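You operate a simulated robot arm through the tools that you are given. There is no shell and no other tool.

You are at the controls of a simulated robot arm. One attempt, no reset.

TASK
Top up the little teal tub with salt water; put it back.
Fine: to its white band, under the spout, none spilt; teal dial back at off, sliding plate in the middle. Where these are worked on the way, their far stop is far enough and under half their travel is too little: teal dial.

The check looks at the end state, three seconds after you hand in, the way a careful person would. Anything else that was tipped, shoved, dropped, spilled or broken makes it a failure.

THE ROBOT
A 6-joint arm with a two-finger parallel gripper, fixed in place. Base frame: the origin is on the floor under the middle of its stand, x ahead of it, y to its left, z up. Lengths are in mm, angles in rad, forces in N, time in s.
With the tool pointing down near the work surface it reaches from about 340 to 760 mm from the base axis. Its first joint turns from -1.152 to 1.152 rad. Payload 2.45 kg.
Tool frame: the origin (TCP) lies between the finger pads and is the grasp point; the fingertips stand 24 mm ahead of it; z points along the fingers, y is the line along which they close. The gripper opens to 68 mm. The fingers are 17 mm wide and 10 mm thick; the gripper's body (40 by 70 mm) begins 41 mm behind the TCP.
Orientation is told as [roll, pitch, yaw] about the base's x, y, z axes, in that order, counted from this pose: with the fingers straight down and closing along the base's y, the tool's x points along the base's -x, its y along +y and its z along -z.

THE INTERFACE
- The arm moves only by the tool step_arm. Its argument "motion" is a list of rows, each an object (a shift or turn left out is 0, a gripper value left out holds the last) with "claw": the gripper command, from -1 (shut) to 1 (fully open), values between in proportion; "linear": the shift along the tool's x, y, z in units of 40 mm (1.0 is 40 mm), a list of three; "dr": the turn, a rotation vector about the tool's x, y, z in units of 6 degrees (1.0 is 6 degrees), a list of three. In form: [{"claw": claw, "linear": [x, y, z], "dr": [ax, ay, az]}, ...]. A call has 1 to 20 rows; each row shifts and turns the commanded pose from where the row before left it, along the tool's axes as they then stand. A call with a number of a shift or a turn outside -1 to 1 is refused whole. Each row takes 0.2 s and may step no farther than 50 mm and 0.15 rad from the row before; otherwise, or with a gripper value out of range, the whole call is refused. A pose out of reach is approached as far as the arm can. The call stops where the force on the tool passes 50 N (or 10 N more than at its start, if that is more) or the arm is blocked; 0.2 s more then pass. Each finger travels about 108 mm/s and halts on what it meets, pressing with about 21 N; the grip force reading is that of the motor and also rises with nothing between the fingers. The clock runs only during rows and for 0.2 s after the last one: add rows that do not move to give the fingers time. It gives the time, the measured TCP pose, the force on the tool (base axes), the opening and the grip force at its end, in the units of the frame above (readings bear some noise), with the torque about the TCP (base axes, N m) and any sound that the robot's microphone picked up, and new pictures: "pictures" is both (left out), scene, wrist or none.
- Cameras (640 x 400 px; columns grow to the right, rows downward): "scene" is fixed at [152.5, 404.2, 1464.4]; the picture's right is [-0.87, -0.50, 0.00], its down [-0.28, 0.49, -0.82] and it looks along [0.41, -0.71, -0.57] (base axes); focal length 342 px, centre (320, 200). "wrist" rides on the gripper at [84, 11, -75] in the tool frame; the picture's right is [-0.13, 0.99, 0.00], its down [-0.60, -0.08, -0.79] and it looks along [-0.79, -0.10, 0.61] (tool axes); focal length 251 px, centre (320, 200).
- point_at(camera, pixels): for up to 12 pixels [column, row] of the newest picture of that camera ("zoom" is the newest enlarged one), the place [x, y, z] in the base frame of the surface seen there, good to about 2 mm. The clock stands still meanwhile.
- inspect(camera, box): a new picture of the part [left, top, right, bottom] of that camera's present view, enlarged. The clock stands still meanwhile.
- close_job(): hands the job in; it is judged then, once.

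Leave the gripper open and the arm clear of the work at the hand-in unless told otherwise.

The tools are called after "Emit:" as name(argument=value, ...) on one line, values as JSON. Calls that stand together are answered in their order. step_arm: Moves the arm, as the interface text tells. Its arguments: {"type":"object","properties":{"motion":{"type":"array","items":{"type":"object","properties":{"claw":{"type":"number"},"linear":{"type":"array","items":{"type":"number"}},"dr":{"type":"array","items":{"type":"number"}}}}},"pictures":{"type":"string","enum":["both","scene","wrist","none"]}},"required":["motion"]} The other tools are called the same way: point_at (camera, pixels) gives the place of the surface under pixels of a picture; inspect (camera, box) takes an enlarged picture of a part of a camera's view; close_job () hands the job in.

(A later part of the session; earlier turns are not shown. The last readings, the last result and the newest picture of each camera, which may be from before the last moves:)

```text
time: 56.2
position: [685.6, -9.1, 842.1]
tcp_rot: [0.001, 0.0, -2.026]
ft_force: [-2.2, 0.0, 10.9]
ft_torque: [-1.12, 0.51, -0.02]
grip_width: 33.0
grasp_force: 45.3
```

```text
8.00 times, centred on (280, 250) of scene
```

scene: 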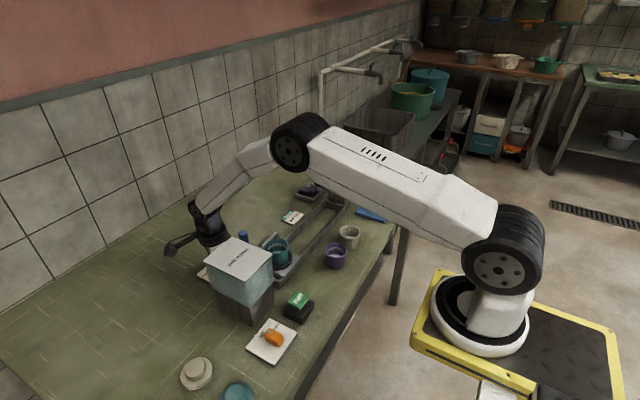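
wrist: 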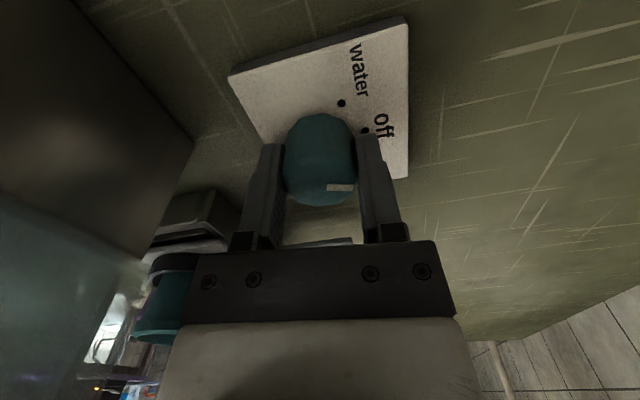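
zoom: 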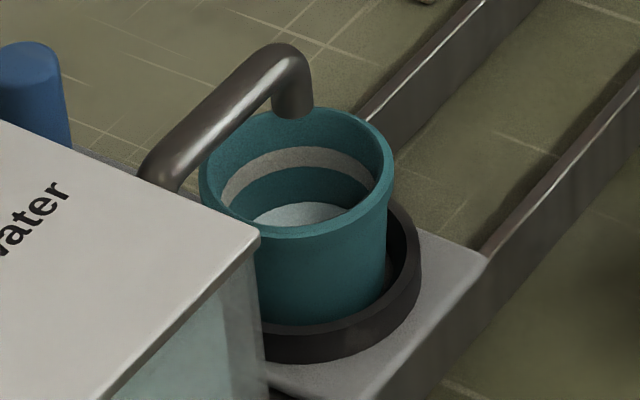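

At 36° there is still no stream and the level is unchanged. I'll turn another 12°.

Emit:
step_arm(motion=[{"claw": -1, "dr": [0, 0, 1]}, {"dr": [0, 0, 1]}], pictures="scene")

Emit:
inspect(camera="scene", box=[255, 225, 305, 275])

```text
time: 56.8
position: [685.3, -9.7, 842.0]
tcp_rot: [0.002, 0.002, -2.236]
ft_force: [6.3, 2.1, 5.8]
ft_torque: [-0.72, 0.52, 0.01]
grip_width: 33.2
grasp_force: 44.9
```

scene: 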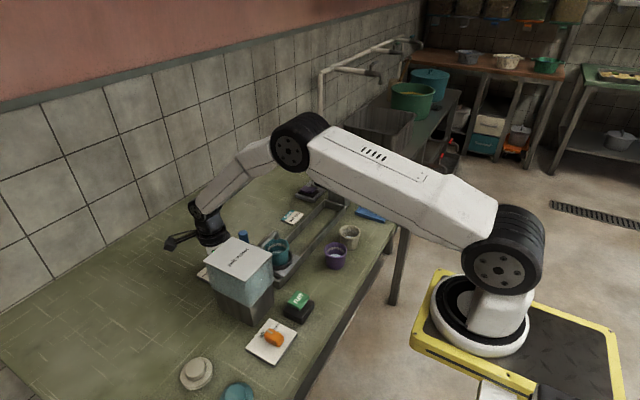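

```text
8.00 times, centred on (280, 250) of scene
```

zoom: 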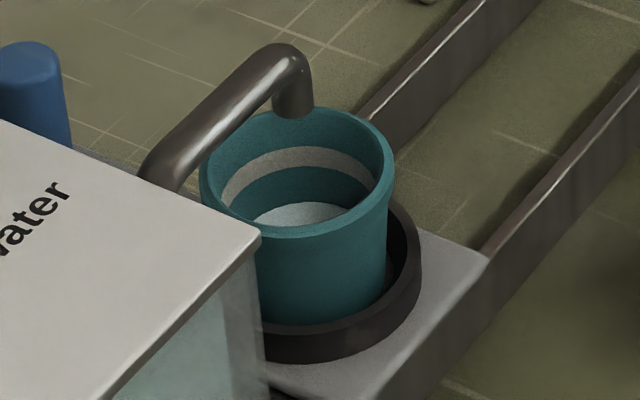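

No stream yet at 48°. I'll check in the wrist view whether the dial mark has reached the salt dot.

Emit:
step_arm(motion=[{"claw": -1}], pictures="both")

Emit:
inspect(camera="wrist", box=[230, 0, 430, 220])

Emit:
inspect(camera="scene", box=[255, 225, 305, 275])

```text
time: 57.2
position: [685.8, -8.8, 841.6]
tcp_rot: [0.001, 0.002, -2.235]
ft_force: [6.9, 0.9, 3.6]
ft_torque: [-0.21, -0.16, -0.02]
grip_width: 33.0
grasp_force: 44.9
```

scene: 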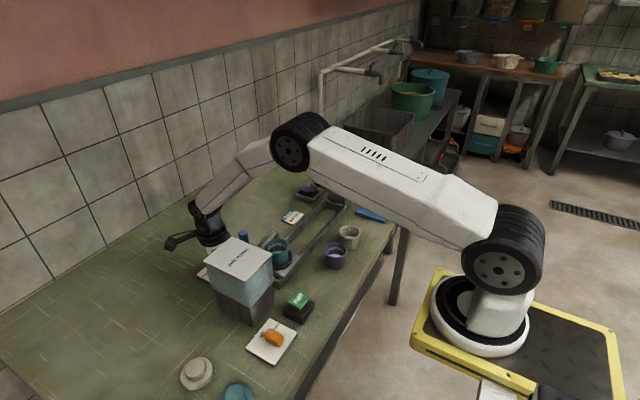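
wrist: 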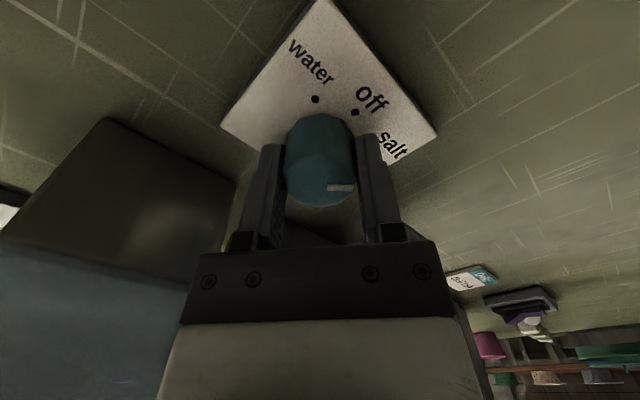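

```text
1.82 times, centred on (330, 110) of wrist
```

zoom: 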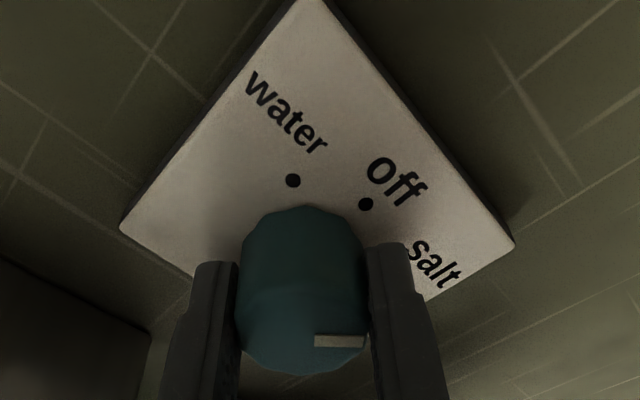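

```text
8.00 times, centred on (280, 250) of scene
```

zoom: 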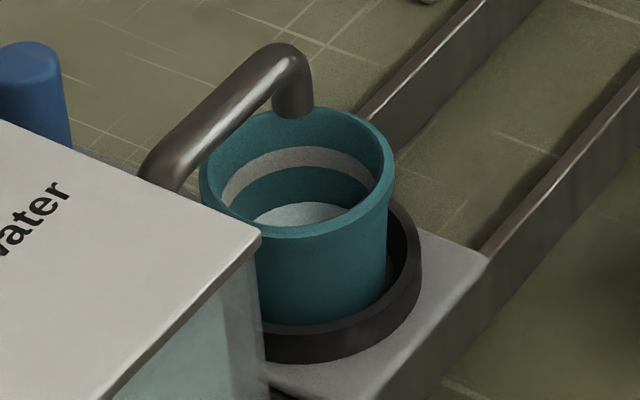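

The mark points to "salt" (48° so far), but nothing flows and the turning torque is nearly zero, so the stop is further on. I'll turn on 6° and look again.

Emit:
step_arm(motion=[{"claw": -1, "dr": [0, 0, 1]}], pictures="both")

Emit:
inspect(camera="scene", box=[255, 225, 305, 275])

```text
time: 57.6
position: [685.2, -8.8, 841.7]
tcp_rot: [0.004, 0.001, -2.34]
ft_force: [11.2, -0.1, 3.9]
ft_torque: [0.03, -0.16, 0.05]
grip_width: 32.7
grasp_force: 44.3
```

scene: 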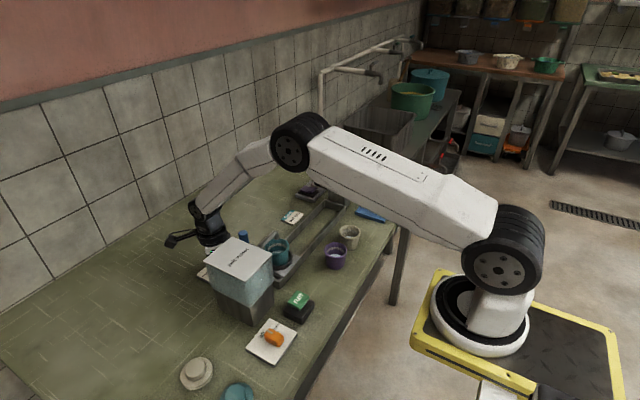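
wrist: 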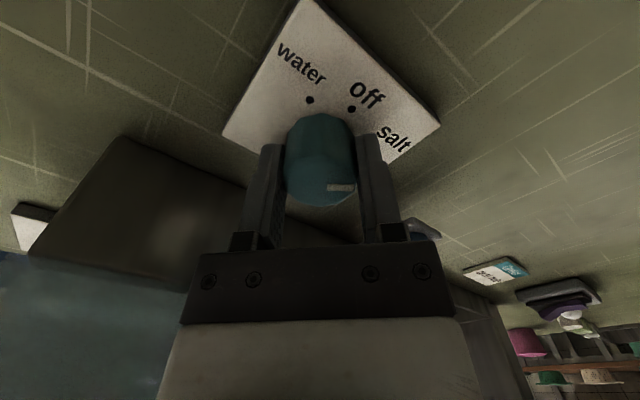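

```text
8.00 times, centred on (280, 250) of scene
```

zoom: 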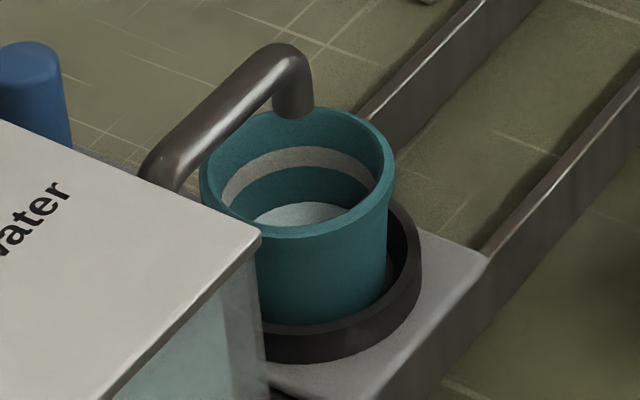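

At 54° still no flow and the torque is small. I'll go another 6° and check for the stop.

Emit:
step_arm(motion=[{"claw": -1, "dr": [0, 0, 1]}], pictures="both")

Emit:
inspect(camera="scene", box=[255, 225, 305, 275])

Emit:
inspect(camera="wrist", box=[230, 0, 430, 220])

```text
time: 58.0
position: [684.2, -9.8, 841.6]
tcp_rot: [0.002, 0.0, -2.443]
ft_force: [8.9, -4.6, 4.4]
ft_torque: [-0.37, -0.16, 0.76]
grip_width: 33.5
grasp_force: 45.7
```

scene: 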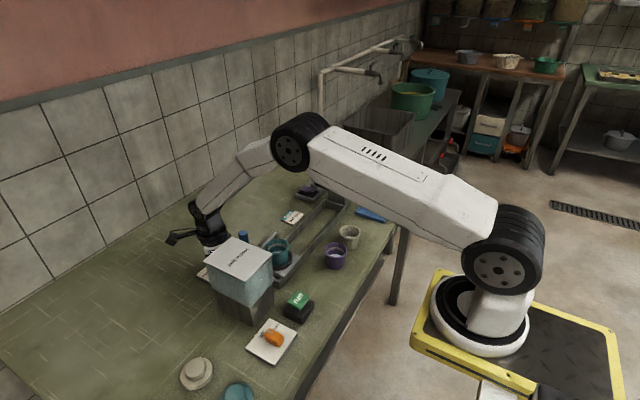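
wrist: 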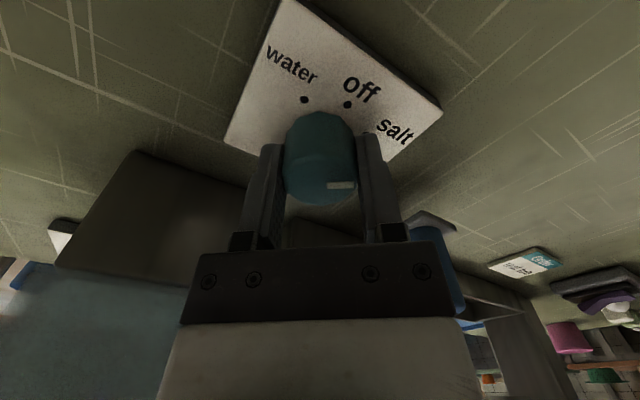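

```text
8.00 times, centred on (280, 250) of scene
```

zoom: 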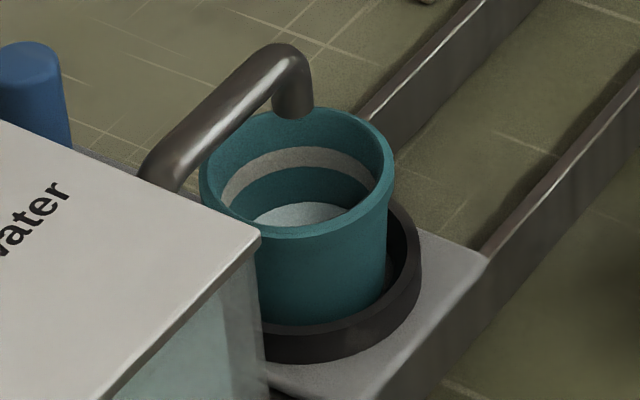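

```text
1.82 times, centred on (330, 110) of wrist
```

zoom: 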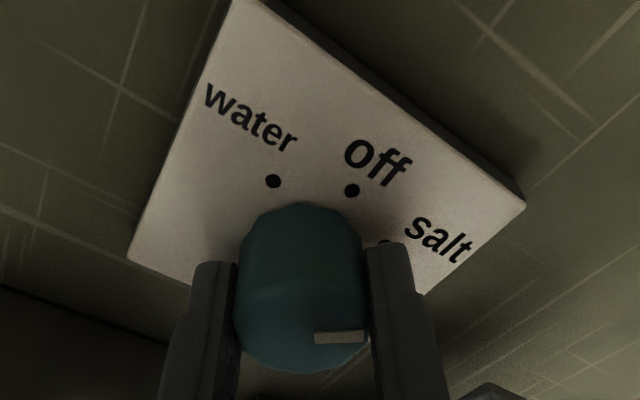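

The torque jumped to 0.76 N m: this is the salt-side stop. Still no stream. I'll ease back 2° to unload and wait a second to see whether flow is delayed.

Emit:
step_arm(motion=[{"claw": -1, "dr": [0, 0, -0.3]}, {"claw": -1}, {"claw": -1}, {"claw": -1}], pictures="scene")

Emit:
inspect(camera="scene", box=[255, 225, 305, 275])

```text
time: 59.0
position: [685.5, -10.6, 841.5]
tcp_rot: [0.001, 0.0, -2.413]
ft_force: [8.8, -8.0, 4.4]
ft_torque: [-0.04, -0.23, 0.04]
grip_width: 33.1
grasp_force: 45.5
```

scene: 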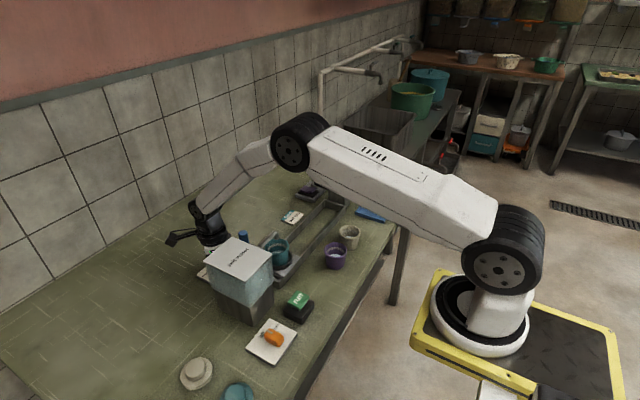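

```text
8.00 times, centred on (280, 250) of scene
```

zoom: 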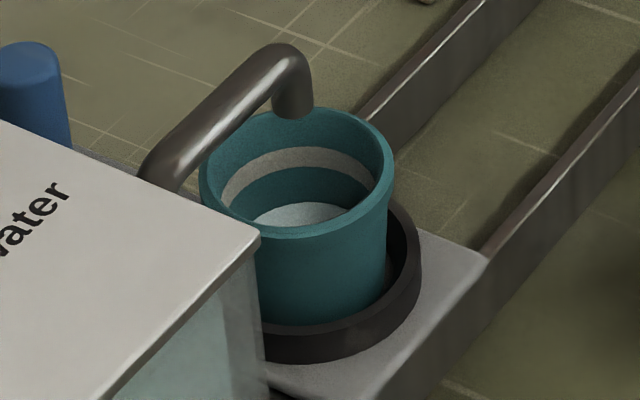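

Even after waiting there is no flow with the dial at its salt stop, so something else must enable the pump. I'll look closely at the rocker with the lamp and at the "run" button before deciding.

Emit:
inspect(camera="scene", box=[285, 170, 345, 215])

Emit:
inspect(camera="scene", box=[275, 285, 325, 325])

Emit:
inspect(camera="scene", box=[170, 230, 330, 400])

Emit:
inspect(camera="wrist", box=[440, 230, 640, 370])

```text
8.89 times, centred on (315, 192) of scene
```

zoom: 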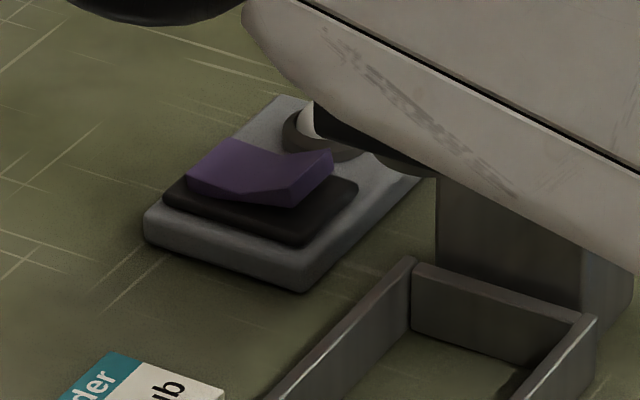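

```text
10.00 times, centred on (300, 305) of scene
```

zoom: 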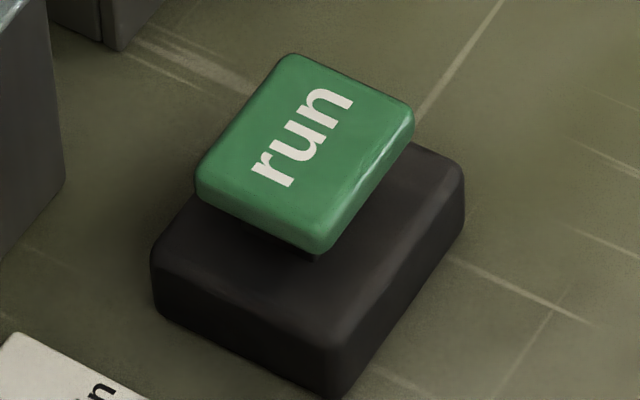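

```text
2.35 times, centred on (250, 315) of scene
```

zoom: 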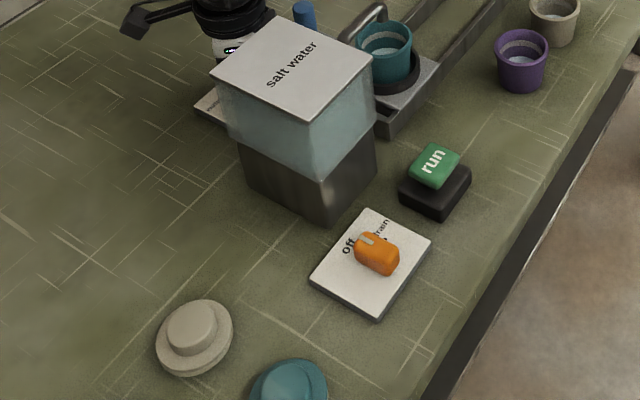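

```text
2.86 times, centred on (540, 300) of wrist
```

zoom: 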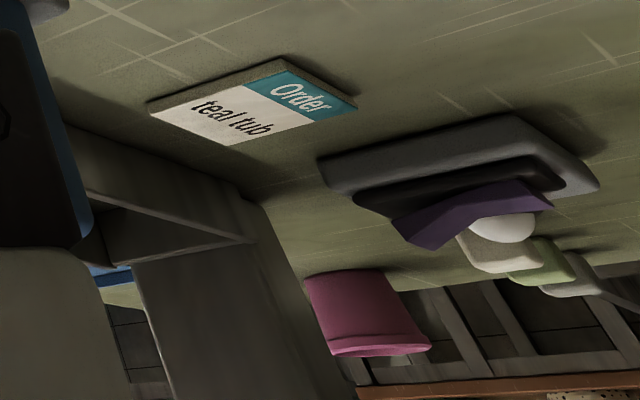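

"run" is a raised push button beside the tank, and the rocker's lamp is white and unlit. I suspect the dial only selects the source and "run" drives the pump. I want full control of any flow, so I'll first turn the dial back to "off" before trying the button.

Emit:
step_arm(motion=[{"claw": -1, "dr": [0, 0, -1]}, {"dr": [0, 0, -1]}, {"dr": [0, 0, -1]}, {"dr": [0, 0, -1]}, {"dr": [0, 0, -1]}, {"dr": [0, 0, -1]}, {"dr": [0, 0, -1]}, {"dr": [0, 0, -1]}, {"dr": [0, 0, -1]}, {"dr": [0, 0, -0.4]}, {"linear": [0, 0, 0]}], pictures="both")

Emit:
inspect(camera="wrist", box=[240, 20, 440, 220])

```text
time: 61.4
position: [685.0, -9.6, 841.6]
tcp_rot: [0.0, 0.0, -1.426]
ft_force: [-8.2, -15.4, 21.0]
ft_torque: [-0.58, 0.41, 0.02]
grip_width: 33.0
grasp_force: 45.0
```

scene: 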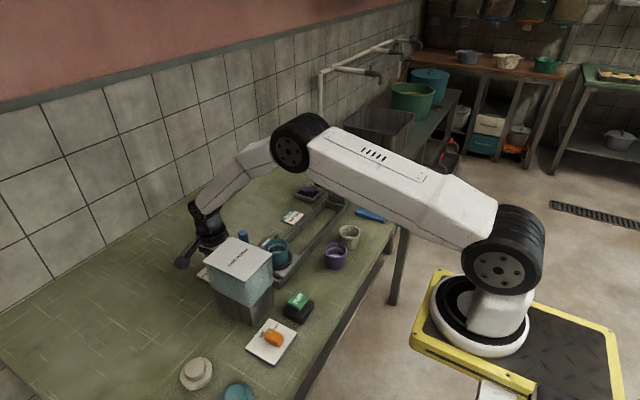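
wrist: 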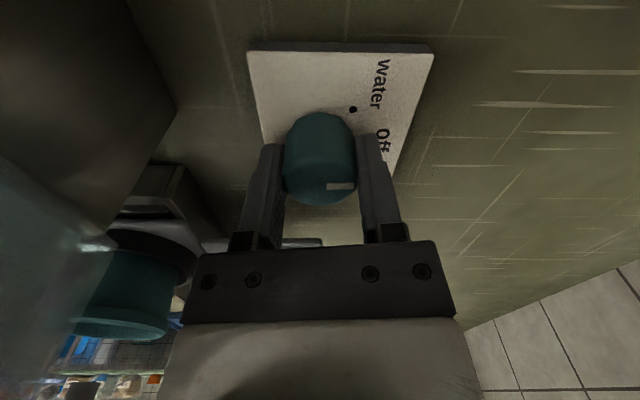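

```text
2.00 times, centred on (340, 120) of wrist
```

zoom: 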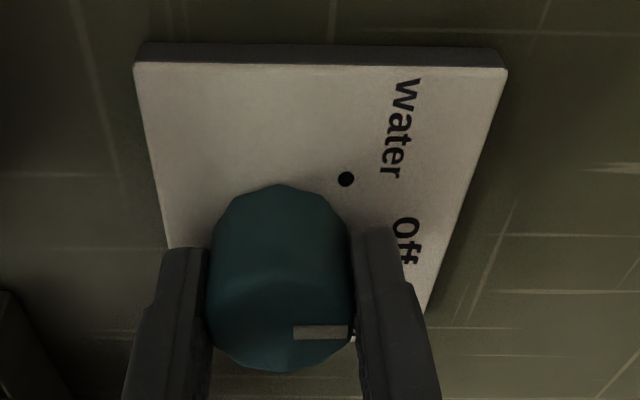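

The dial is back near "off". I'll measure the mark's two ends and the off dot to check the angle.

Emit:
inspect(camera="wrist", box=[280, 110, 370, 210])

```text
4.00 times, centred on (325, 160) of wrist
```

zoom: 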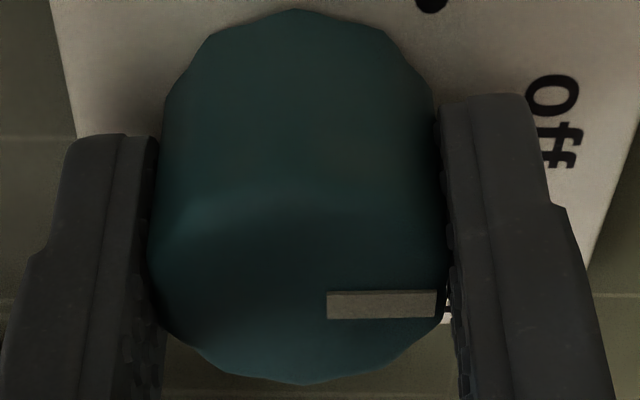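

Emit:
point_at(camera="zoom", pixels=[[330, 306], [345, 306], [415, 303], [430, 303], [330, 294], [330, 318], [430, 292], [430, 315]])

```text
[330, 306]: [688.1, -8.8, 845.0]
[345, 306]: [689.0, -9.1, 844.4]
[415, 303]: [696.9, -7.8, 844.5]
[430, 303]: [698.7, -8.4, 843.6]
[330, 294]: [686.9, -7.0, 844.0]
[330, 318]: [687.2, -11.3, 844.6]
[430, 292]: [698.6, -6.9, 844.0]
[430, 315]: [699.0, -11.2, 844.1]
```

The mark runs from (687.5, -9) to (698.8, -8.7), straight along +x, so the dial is at off. I'll release it, rise straight up, and take pictures.

Emit:
step_arm(motion=[{"claw": 0.6}, {"claw": 0.6}, {"claw": 0.6}, {"linear": [0, 0, -0.3]}, {"linear": [0, 0, -0.8]}, {"linear": [0, 0, -0.9]}, {"linear": [0, 0, -0.9]}, {"linear": [0, 0, -0.9]}, {"linear": [0, 0, -0.7]}, {"linear": [0, 0, 0]}], pictures="both")

Emit:
inspect(camera="wrist", box=[270, 0, 390, 70])

Emit:
inspect(camera="scene", box=[255, 225, 305, 275])

```text
time: 63.6
position: [685.5, -11.1, 1020.5]
tcp_rot: [0.002, -0.001, -1.428]
ft_force: [-0.2, -0.8, 0.2]
ft_torque: [-0.01, -0.01, 0.03]
grip_width: 54.5
grasp_force: 0.1
```

scene: 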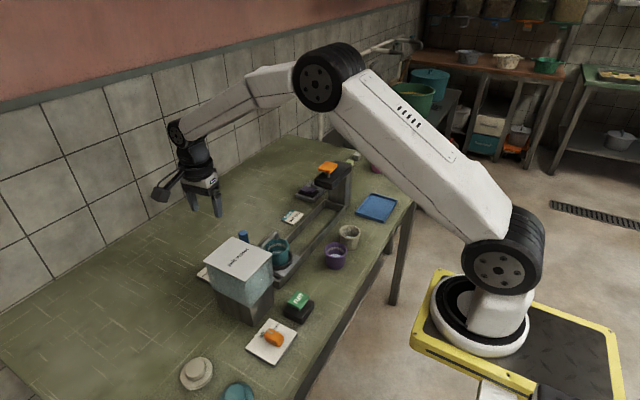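
wrist: 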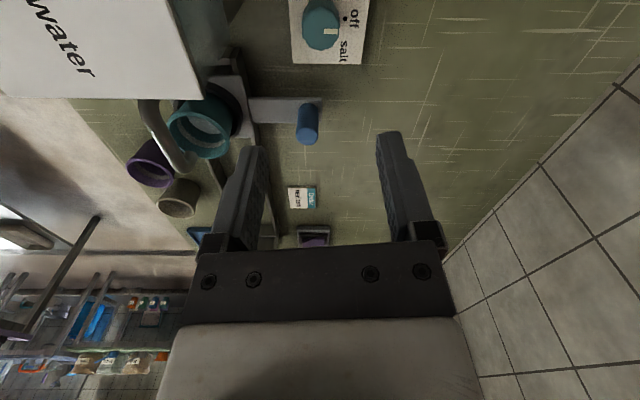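

```text
5.33 times, centred on (330, 35) of wrist
```

zoom: 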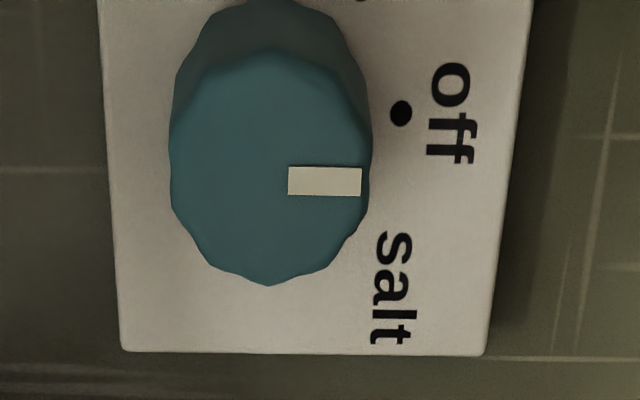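

```text
8.00 times, centred on (280, 250) of scene
```

zoom: 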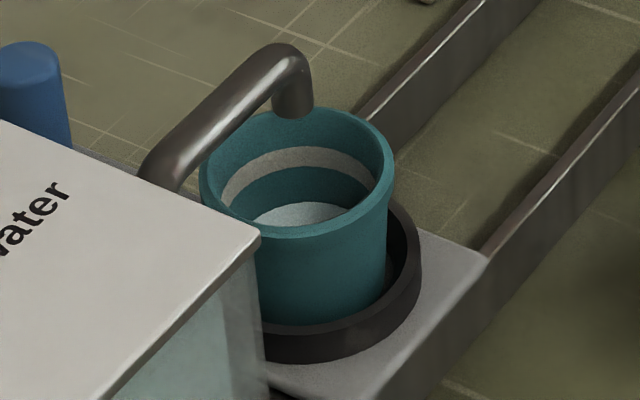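

The dial points to "off" and the water level is unchanged. Now I'll turn the tool back to yaw 0 up here.

Emit:
step_arm(motion=[{"claw": -1, "dr": [0, 0, -1]}, {"dr": [0, 0, -1]}, {"dr": [0, 0, -1]}, {"dr": [0, 0, -1]}, {"dr": [0, 0, -1]}, {"dr": [0, 0, -1]}, {"dr": [0, 0, -1]}, {"dr": [0, 0, -1]}, {"dr": [0, 0, -1]}, {"dr": [0, 0, -1]}, {"dr": [0, 0, -1]}, {"dr": [0, 0, -1]}, {"dr": [0, 0, -1]}, {"dr": [0, 0, -0.63]}, {"linear": [0, 0, 0]}], pictures="none")

Emit:
step_arm(motion=[{"claw": -1, "linear": [0.88, 0.04, 0]}, {"linear": [0.88, 0.04, 0]}, {"linear": [0.88, 0.04, 0]}, {"linear": [0.88, 0.04, 0]}, {"linear": [0.88, 0.04, 0]}, {"linear": [0.88, 0.04, 0]}, {"linear": [0.88, 0.04, 0]}, {"linear": [0, 0, 0]}], pictures="both")

```text
time: 66.8
position: [685.3, -10.1, 1022.5]
tcp_rot: [0.001, 0.001, 0.002]
ft_force: [-0.4, 0.0, 0.2]
ft_torque: [0.0, 0.01, 0.01]
grip_width: 0.1
grasp_force: 20.9
```

```text
time: 68.6
position: [439.1, 1.8, 1021.6]
tcp_rot: [0.0, 0.0, 0.0]
ft_force: [0.3, 0.2, 0.7]
ft_torque: [0.03, -0.02, -0.01]
grip_width: 0.1
grasp_force: 20.7
```

scene: 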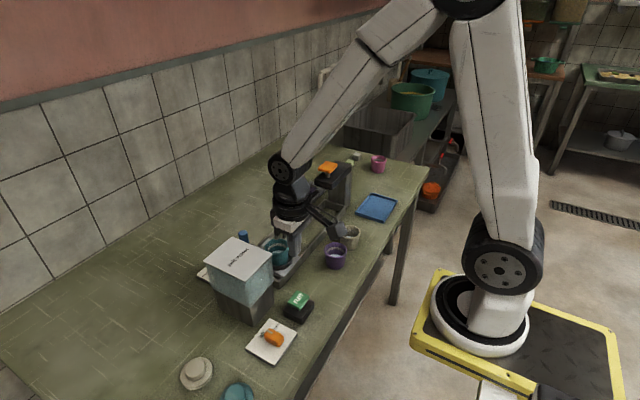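
wrist: 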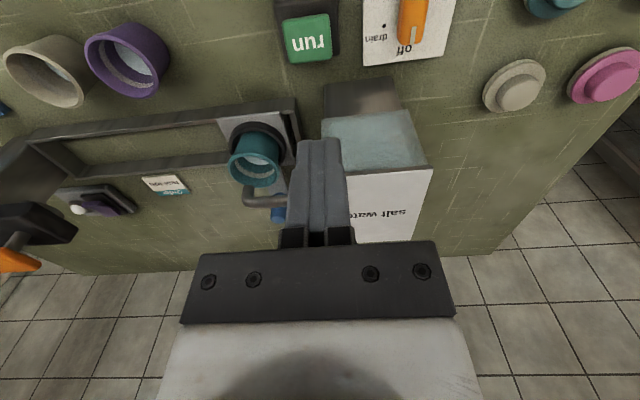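

The "run" button appears at (307, 37) in the wrist view. I'll measure its cap and base.

Emit:
inspect(camera="wrist", box=[265, 0, 355, 70])

Emit:
point_at(camera="wrist", pixels=[[285, 20], [328, 16], [331, 54], [289, 60], [308, 37], [308, 25], [308, 50], [279, 8], [333, 4], [307, 62], [336, 30], [320, 40]])

```text
5.71 times, centred on (310, 35) of wrist
```

zoom: 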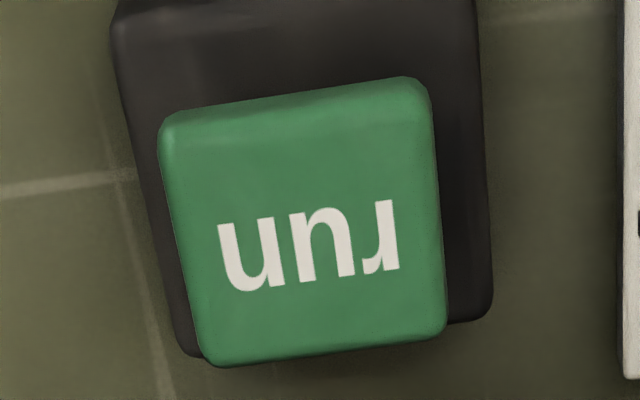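

```text
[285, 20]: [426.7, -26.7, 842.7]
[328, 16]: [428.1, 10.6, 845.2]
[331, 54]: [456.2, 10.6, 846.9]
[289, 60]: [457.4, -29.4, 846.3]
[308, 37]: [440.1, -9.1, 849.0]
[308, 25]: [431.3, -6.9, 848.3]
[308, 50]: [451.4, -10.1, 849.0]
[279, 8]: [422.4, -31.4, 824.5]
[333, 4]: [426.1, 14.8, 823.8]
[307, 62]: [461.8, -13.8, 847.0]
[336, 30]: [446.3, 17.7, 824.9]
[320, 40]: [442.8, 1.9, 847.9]
```

The cap spans x 426–460, y -29..11, top z 849, over a base at 824. I'll move to above its near part and tilt the tool 18° toward the robot, so that the scene camera keeps its view of the tub.

Emit:
step_arm(motion=[{"claw": -1, "linear": [0.12, -0.15, 0.7]}, {"linear": [0.12, -0.145, 0.8]}, {"linear": [0, 0, 0.8]}, {"linear": [0, 0, 0.6]}, {"dr": [0, -1, 0]}, {"dr": [0, -1, 0]}, {"dr": [0, -1, 0]}, {"linear": [0, 0, 0]}], pictures="both")

Emit:
inspect(camera="scene", box=[250, 220, 330, 320])

```text
time: 70.4
position: [428.5, -10.4, 905.5]
tcp_rot: [0.0, -0.317, -0.001]
ft_force: [-0.5, 0.0, 1.0]
ft_torque: [0.0, 0.01, -0.04]
grip_width: 0.1
grasp_force: 20.7
```

scene: 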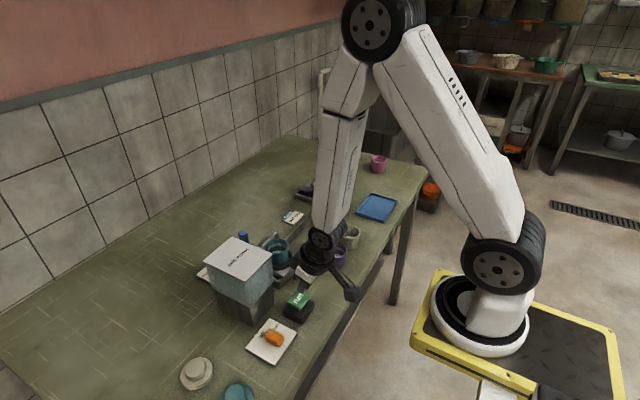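
wrist: 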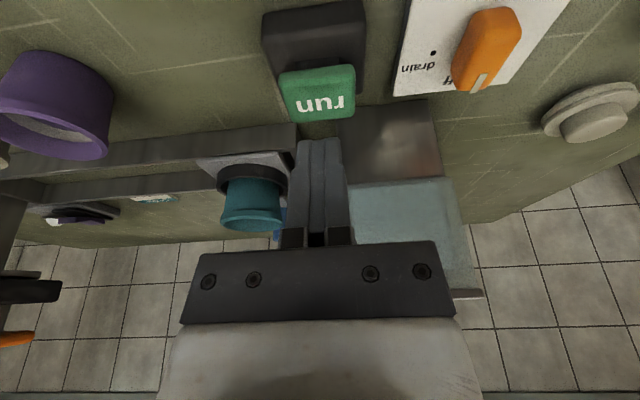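

```text
4.00 times, centred on (290, 270) of scene
```

zoom: 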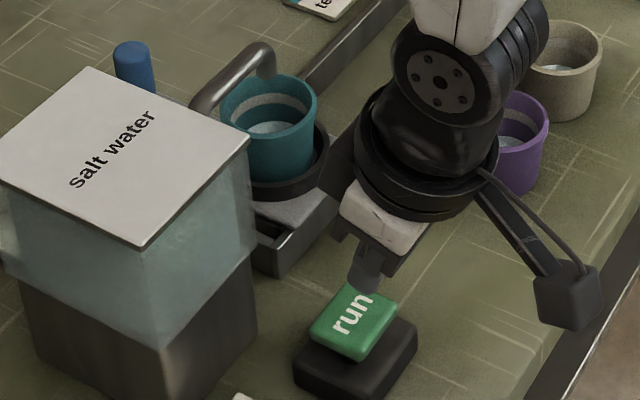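

The tub remains visible with the tool here. I'll lower the closed fingertips to just above the button, then press in small steps (the dial is still at off).

Emit:
step_arm(motion=[{"claw": -1, "linear": [0.108, 0, 0.333]}, {"linear": [0.1, 0, 0.309]}, {"linear": [0.0155, 0, 0.0476]}, {"linear": [0.0155, 0, 0.0476]}, {"linear": [0, 0, 0]}], pictures="none")

```text
time: 71.6
position: [427.7, -9.5, 875.0]
tcp_rot: [0.001, -0.314, 0.001]
ft_force: [1.0, -0.8, -0.7]
ft_torque: [-0.02, 0.03, -0.02]
grip_width: 0.0
grasp_force: 20.9
```

The tips are about at the cap. Now I press down 6 mm in 2 mm rows and watch force, sound and picture.

Emit:
step_arm(motion=[{"claw": -1, "linear": [0.0155, 0, 0.0476]}, {"linear": [0.0155, 0, 0.0476]}, {"linear": [0.0155, 0, 0.0476]}], pictures="scene")

Emit:
inspect(camera="scene", box=[250, 220, 330, 320])

```text
time: 72.4
position: [429.8, -11.2, 868.4]
tcp_rot: [0.001, -0.314, 0.001]
ft_force: [-0.1, -0.3, 0.4]
ft_torque: [-0.01, -0.01, 0.02]
grip_width: 0.0
grasp_force: 20.8
```

scene: 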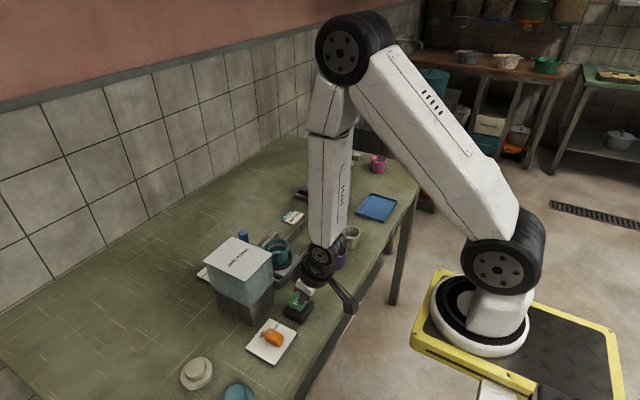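

```text
4.00 times, centred on (290, 270) of scene
```

zoom: 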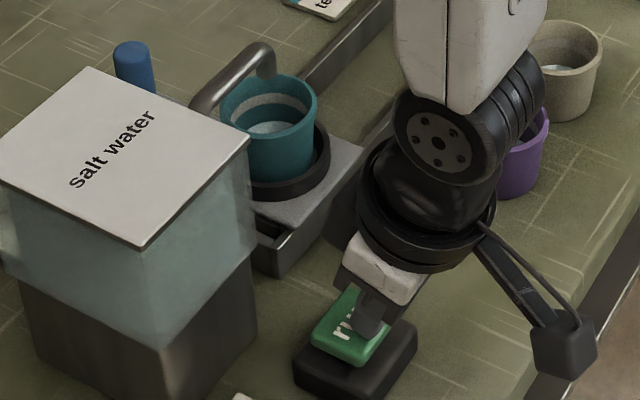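

Emit:
inspect(camera="scene", box=[280, 280, 325, 325])

```text
8.89 times, centred on (302, 302) of scene
```

zoom: 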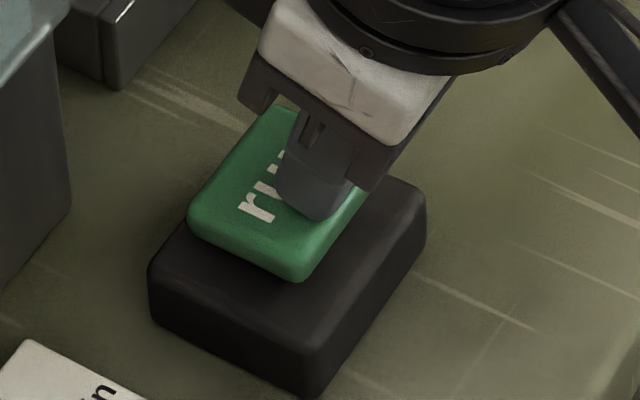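

Emit:
point_at(camera="zoom", pixels=[[230, 190], [270, 230], [225, 215], [300, 320], [260, 130], [310, 205]])

```text
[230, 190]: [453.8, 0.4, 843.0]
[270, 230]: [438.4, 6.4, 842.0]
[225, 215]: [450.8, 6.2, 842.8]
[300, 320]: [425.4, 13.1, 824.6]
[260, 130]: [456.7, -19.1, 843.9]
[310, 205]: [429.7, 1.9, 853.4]
```

The cap has sunk from 848.5 to 842.5, with hardly any force. I'll press further to its end.

Emit:
step_arm(motion=[{"claw": -1, "linear": [0.0155, 0, 0.0476]}, {"linear": [0.0155, 0, 0.0476]}], pictures="scene")

Emit:
inspect(camera="scene", box=[250, 220, 330, 320])

```text
time: 73.0
position: [428.7, -9.9, 864.2]
tcp_rot: [0.001, -0.315, -0.001]
ft_force: [-0.7, -0.6, 1.7]
ft_torque: [0.0, 0.0, 0.01]
grip_width: 0.1
grasp_force: 20.4
heard: click
```

scene: 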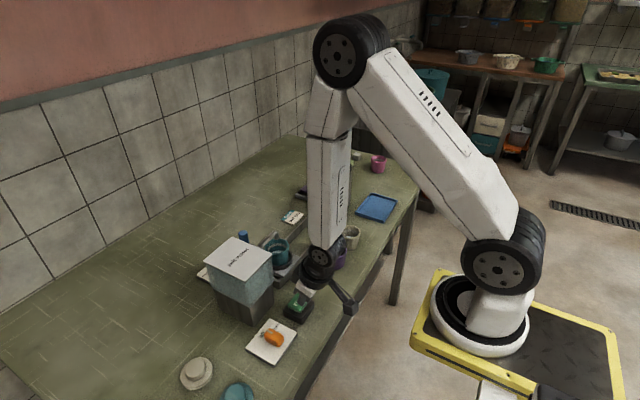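

```text
4.00 times, centred on (290, 270) of scene
```

zoom: 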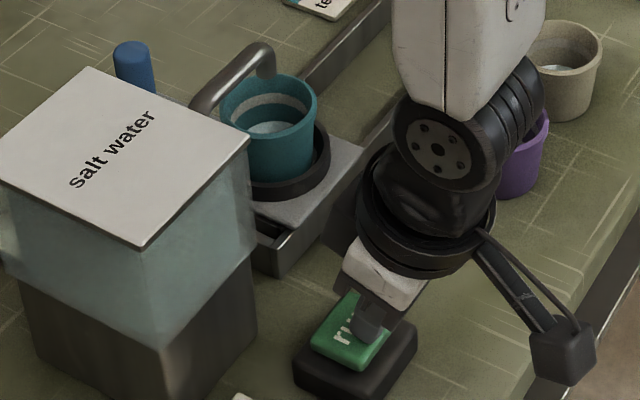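

A click was heard. I'll check whether anything changed (lamp, spout), then let the button go and see whether it springs back.

Emit:
inspect(camera="scene", box=[255, 170, 345, 275])

Emit:
step_arm(motion=[{"claw": -1, "linear": [-0.0774, 0, -0.238]}, {"linear": [-0.0774, 0, -0.238]}, {"linear": [-0.0774, 0, -0.238]}, {"linear": [0, 0, 0]}], pictures="both")

Emit:
inspect(camera="scene", box=[270, 270, 330, 330])

```text
3.81 times, centred on (300, 222) of scene
```

zoom: 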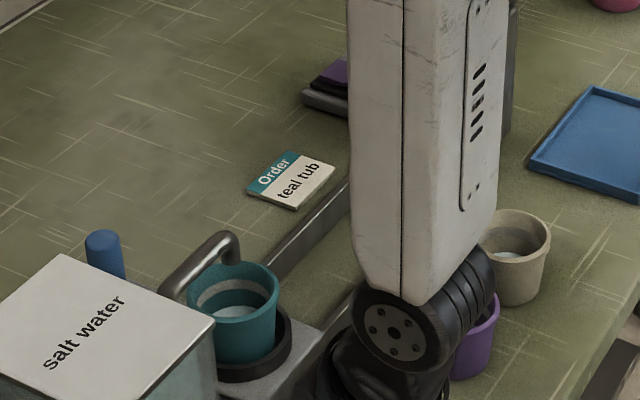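

```text
time: 74.0
position: [429.3, -10.9, 893.5]
tcp_rot: [0.0, -0.315, 0.0]
ft_force: [0.1, 0.1, -0.3]
ft_torque: [-0.01, 0.0, -0.02]
grip_width: 0.0
grasp_force: 20.9
```

scene: 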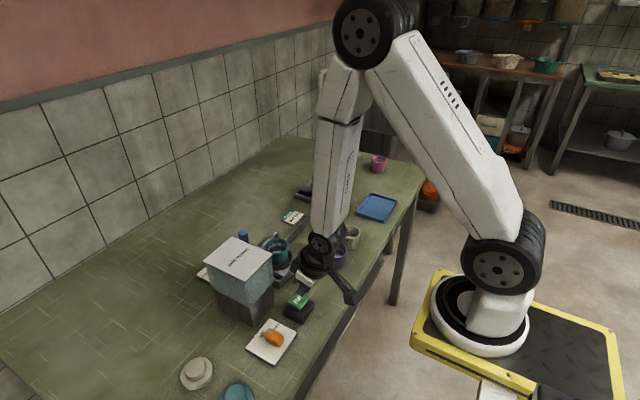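
wrist: 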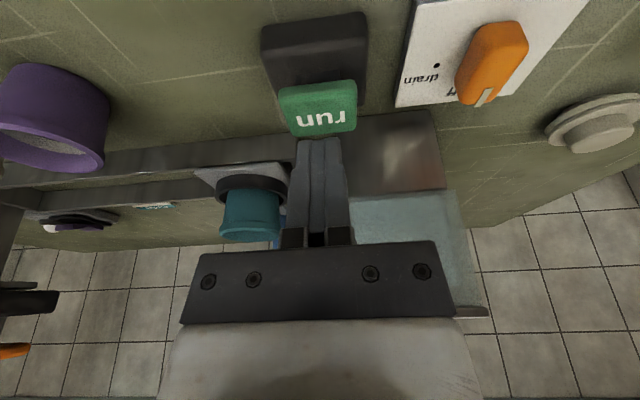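

```text
6.67 times, centred on (300, 300) of scene
```

zoom: 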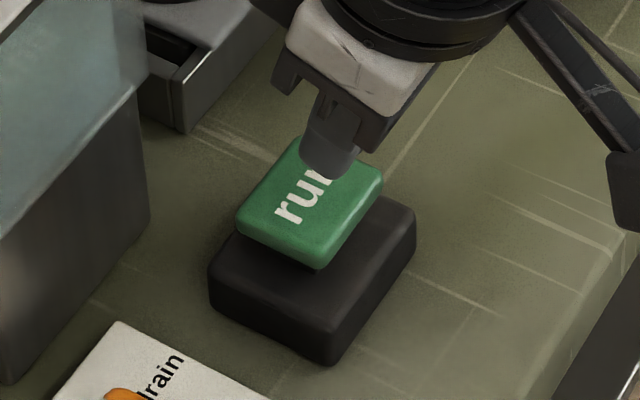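

The button springs back: it is a momentary push button with a click at the bottom. I'll check the lamp by the rocker for any change.

Emit:
inspect(camera="wrist", box=[20, 190, 180, 260])

Emit:
inspect(camera="scene", box=[255, 225, 305, 275])

```text
4.00 times, centred on (100, 225) of wrist
```

zoom: 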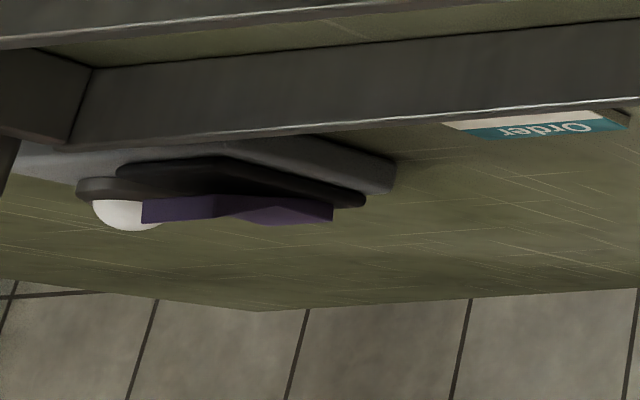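

```text
8.00 times, centred on (280, 250) of scene
```

zoom: 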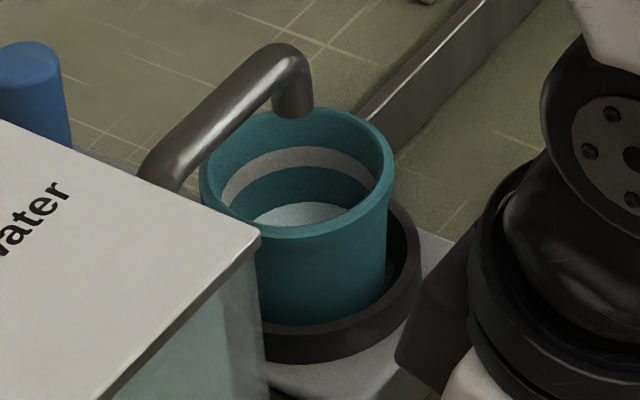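

No change so far. Next I return to the dial: untilt, rise, cross over the tank and turn to yaw -80°.

Emit:
step_arm(motion=[{"claw": -1, "dr": [0, 1, 0]}, {"dr": [0, 1, 0]}, {"dr": [0, 1, 0]}, {"linear": [0, 0, -0.85]}, {"linear": [0, 0, -0.85]}, {"linear": [0, 0, -0.85]}, {"linear": [0, 0, -0.85]}, {"linear": [-0.913, 0.004, 0]}, {"linear": [-0.913, 0.004, 0]}, {"linear": [-0.913, 0.004, 0]}, {"linear": [-0.913, 0.004, 0]}, {"linear": [-0.913, 0.004, 0]}, {"linear": [-0.913, 0.004, 0]}, {"linear": [-0.913, 0.004, 0]}, {"linear": [0, 0, 0]}], pictures="none")

Emit:
step_arm(motion=[{"claw": 0.6, "dr": [0, 0, 1]}, {"dr": [0, 0, 1]}, {"dr": [0, 0, 1]}, {"dr": [0, 0, 1]}, {"dr": [0, 0, 1]}, {"dr": [0, 0, 1]}, {"dr": [0, 0, 1]}, {"dr": [0, 0, 1]}, {"dr": [0, 0, 1]}, {"dr": [0, 0, 1]}, {"dr": [0, 0, 1]}, {"dr": [0, 0, 1]}, {"dr": [0, 0, 1]}, {"dr": [0, 0, 0.33]}, {"linear": [0, 0, 0]}], pictures="wrist")

```text
time: 77.2
position: [685.2, -8.5, 1032.0]
tcp_rot: [0.0, -0.001, 0.0]
ft_force: [-0.4, 0.1, 0.2]
ft_torque: [0.01, 0.02, -0.01]
grip_width: 0.0
grasp_force: 21.0
```

```text
time: 80.4
position: [684.0, -8.6, 1030.0]
tcp_rot: [0.0, 0.001, -1.396]
ft_force: [0.1, 0.0, 0.0]
ft_torque: [0.03, -0.02, 0.0]
grip_width: 54.5
grasp_force: 0.1
```

wrist: 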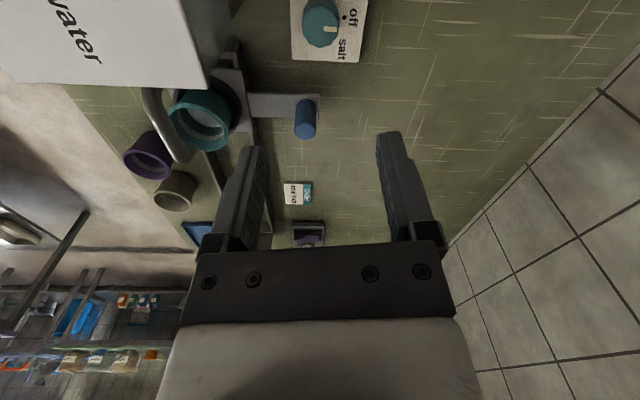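

I'm above the dial again, which still points to "off". I'll lower onto it and close.

Emit:
step_arm(motion=[{"claw": 0.6, "linear": [-0.028, 0.013, 0.8]}, {"linear": [0, 0, 0.9]}, {"linear": [0, 0, 0.9]}, {"linear": [0, 0, 0.9]}, {"linear": [0, 0, 0.7]}, {"linear": [0, 0, 0.4]}, {"linear": [0, 0, 0.11]}, {"linear": [0, 0, 0]}, {"claw": -1}, {"claw": -1}, {"claw": -1}], pictures="both")

```text
time: 82.8
position: [684.8, -9.7, 842.2]
tcp_rot: [-0.001, 0.0, -1.397]
ft_force: [3.4, 0.2, -3.3]
ft_torque: [0.06, -0.14, 0.03]
grip_width: 33.2
grasp_force: 44.7
```

scene: 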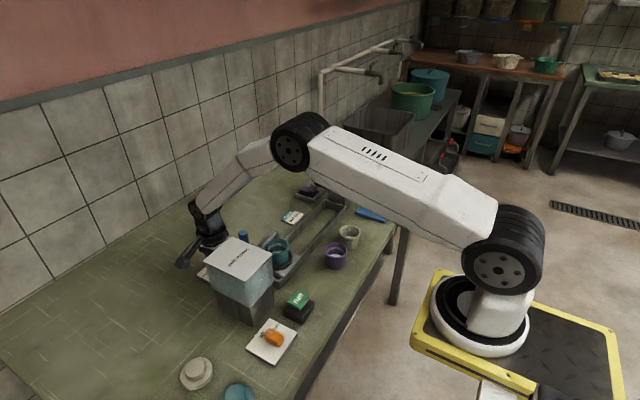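
wrist: 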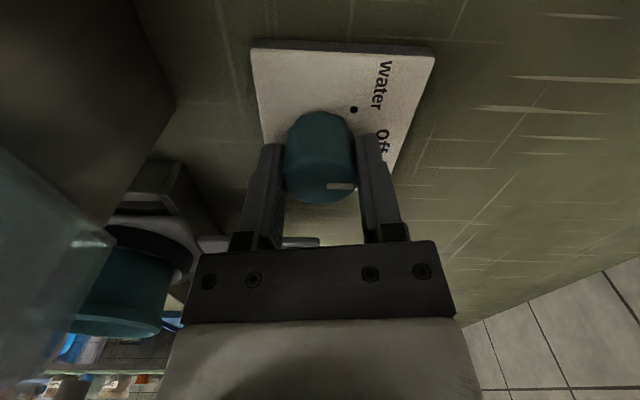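

The dial is gripped (33.2 mm). I'll turn toward salt, first by 30°, and check the spout.

Emit:
step_arm(motion=[{"claw": -1, "dr": [0, 0, 1]}, {"dr": [0, 0, 1]}, {"dr": [0, 0, 1]}, {"dr": [0, 0, 1]}, {"dr": [0, 0, 1]}], pictures="scene")

Emit:
inspect(camera="scene", box=[255, 225, 305, 275])

```text
time: 84.0
position: [685.2, -9.9, 841.1]
tcp_rot: [0.002, 0.0, -1.923]
ft_force: [-0.7, 5.1, 1.5]
ft_torque: [0.05, 0.32, 0.02]
grip_width: 33.2
grasp_force: 44.8
```

scene: 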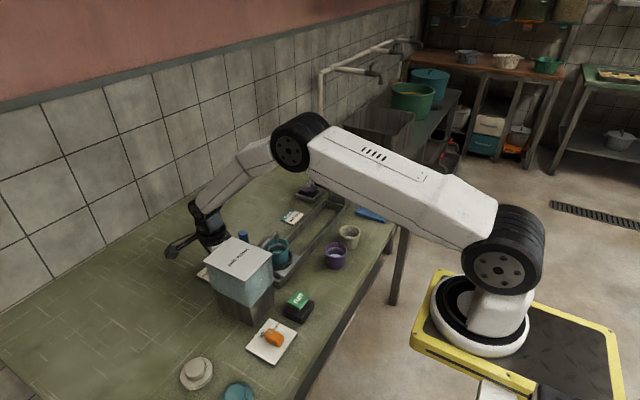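

```text
8.00 times, centred on (280, 250) of scene
```

zoom: 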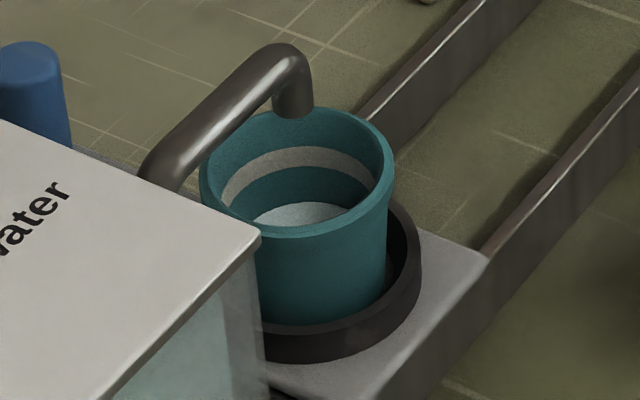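

No flow at 30°. I'll continue with another 18° (48°).

Emit:
step_arm(motion=[{"claw": -1, "dr": [0, 0, 1]}, {"dr": [0, 0, 1]}, {"dr": [0, 0, 1]}], pictures="scene")

Emit:
inspect(camera="scene", box=[255, 225, 305, 275])

```text
time: 84.8
position: [684.7, -9.9, 842.0]
tcp_rot: [0.001, 0.0, -2.236]
ft_force: [-7.0, -3.2, 7.1]
ft_torque: [0.75, -0.41, 0.01]
grip_width: 33.1
grasp_force: 45.3
```

scene: 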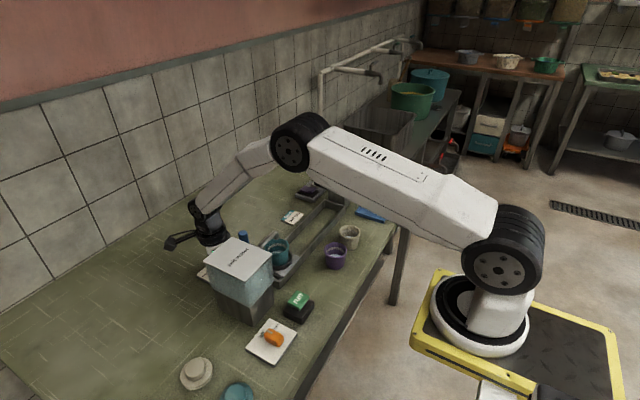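

```text
8.00 times, centred on (280, 250) of scene
```

zoom: 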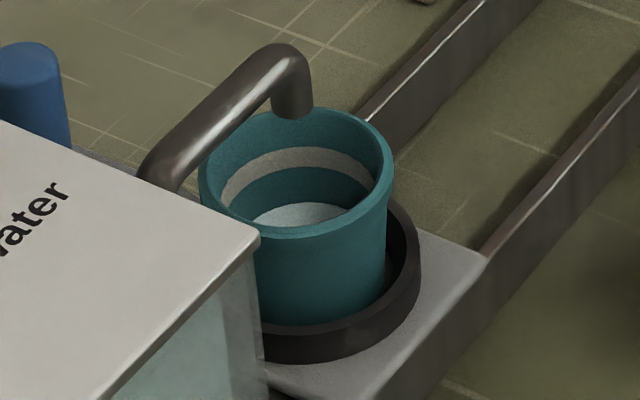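

Still nothing, so "run" did not latch. I'll bring the dial to its salt stop and leave it there, then try holding "run".

Emit:
step_arm(motion=[{"claw": -1, "dr": [0, 0, 1]}, {"dr": [0, 0, 0.7]}, {"linear": [0, 0, 0]}], pictures="both")

Emit:
inspect(camera="scene", box=[255, 225, 305, 275])

```text
time: 85.6
position: [685.6, -8.6, 842.4]
tcp_rot: [0.002, 0.002, -2.415]
ft_force: [4.7, -3.1, 3.0]
ft_torque: [-0.73, 0.3, 0.62]
grip_width: 33.2
grasp_force: 45.9
```

scene: 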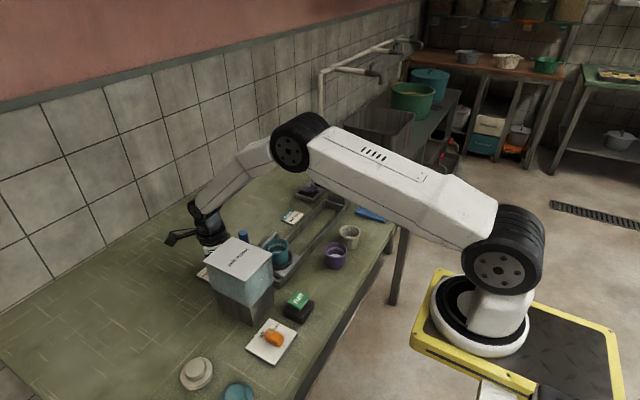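
wrist: 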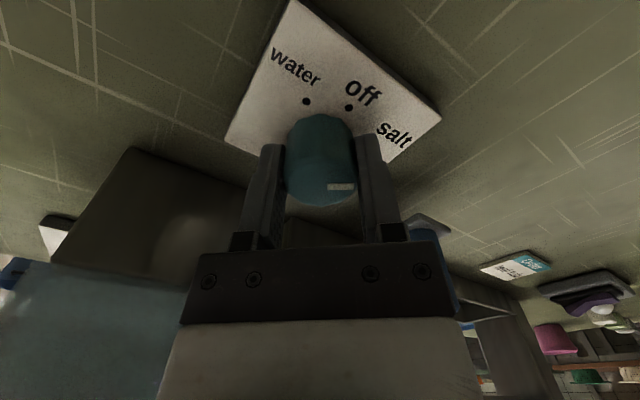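

```text
8.00 times, centred on (280, 250) of scene
```

zoom: 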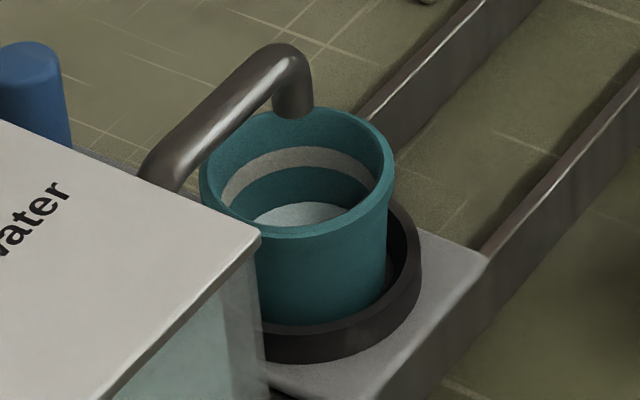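

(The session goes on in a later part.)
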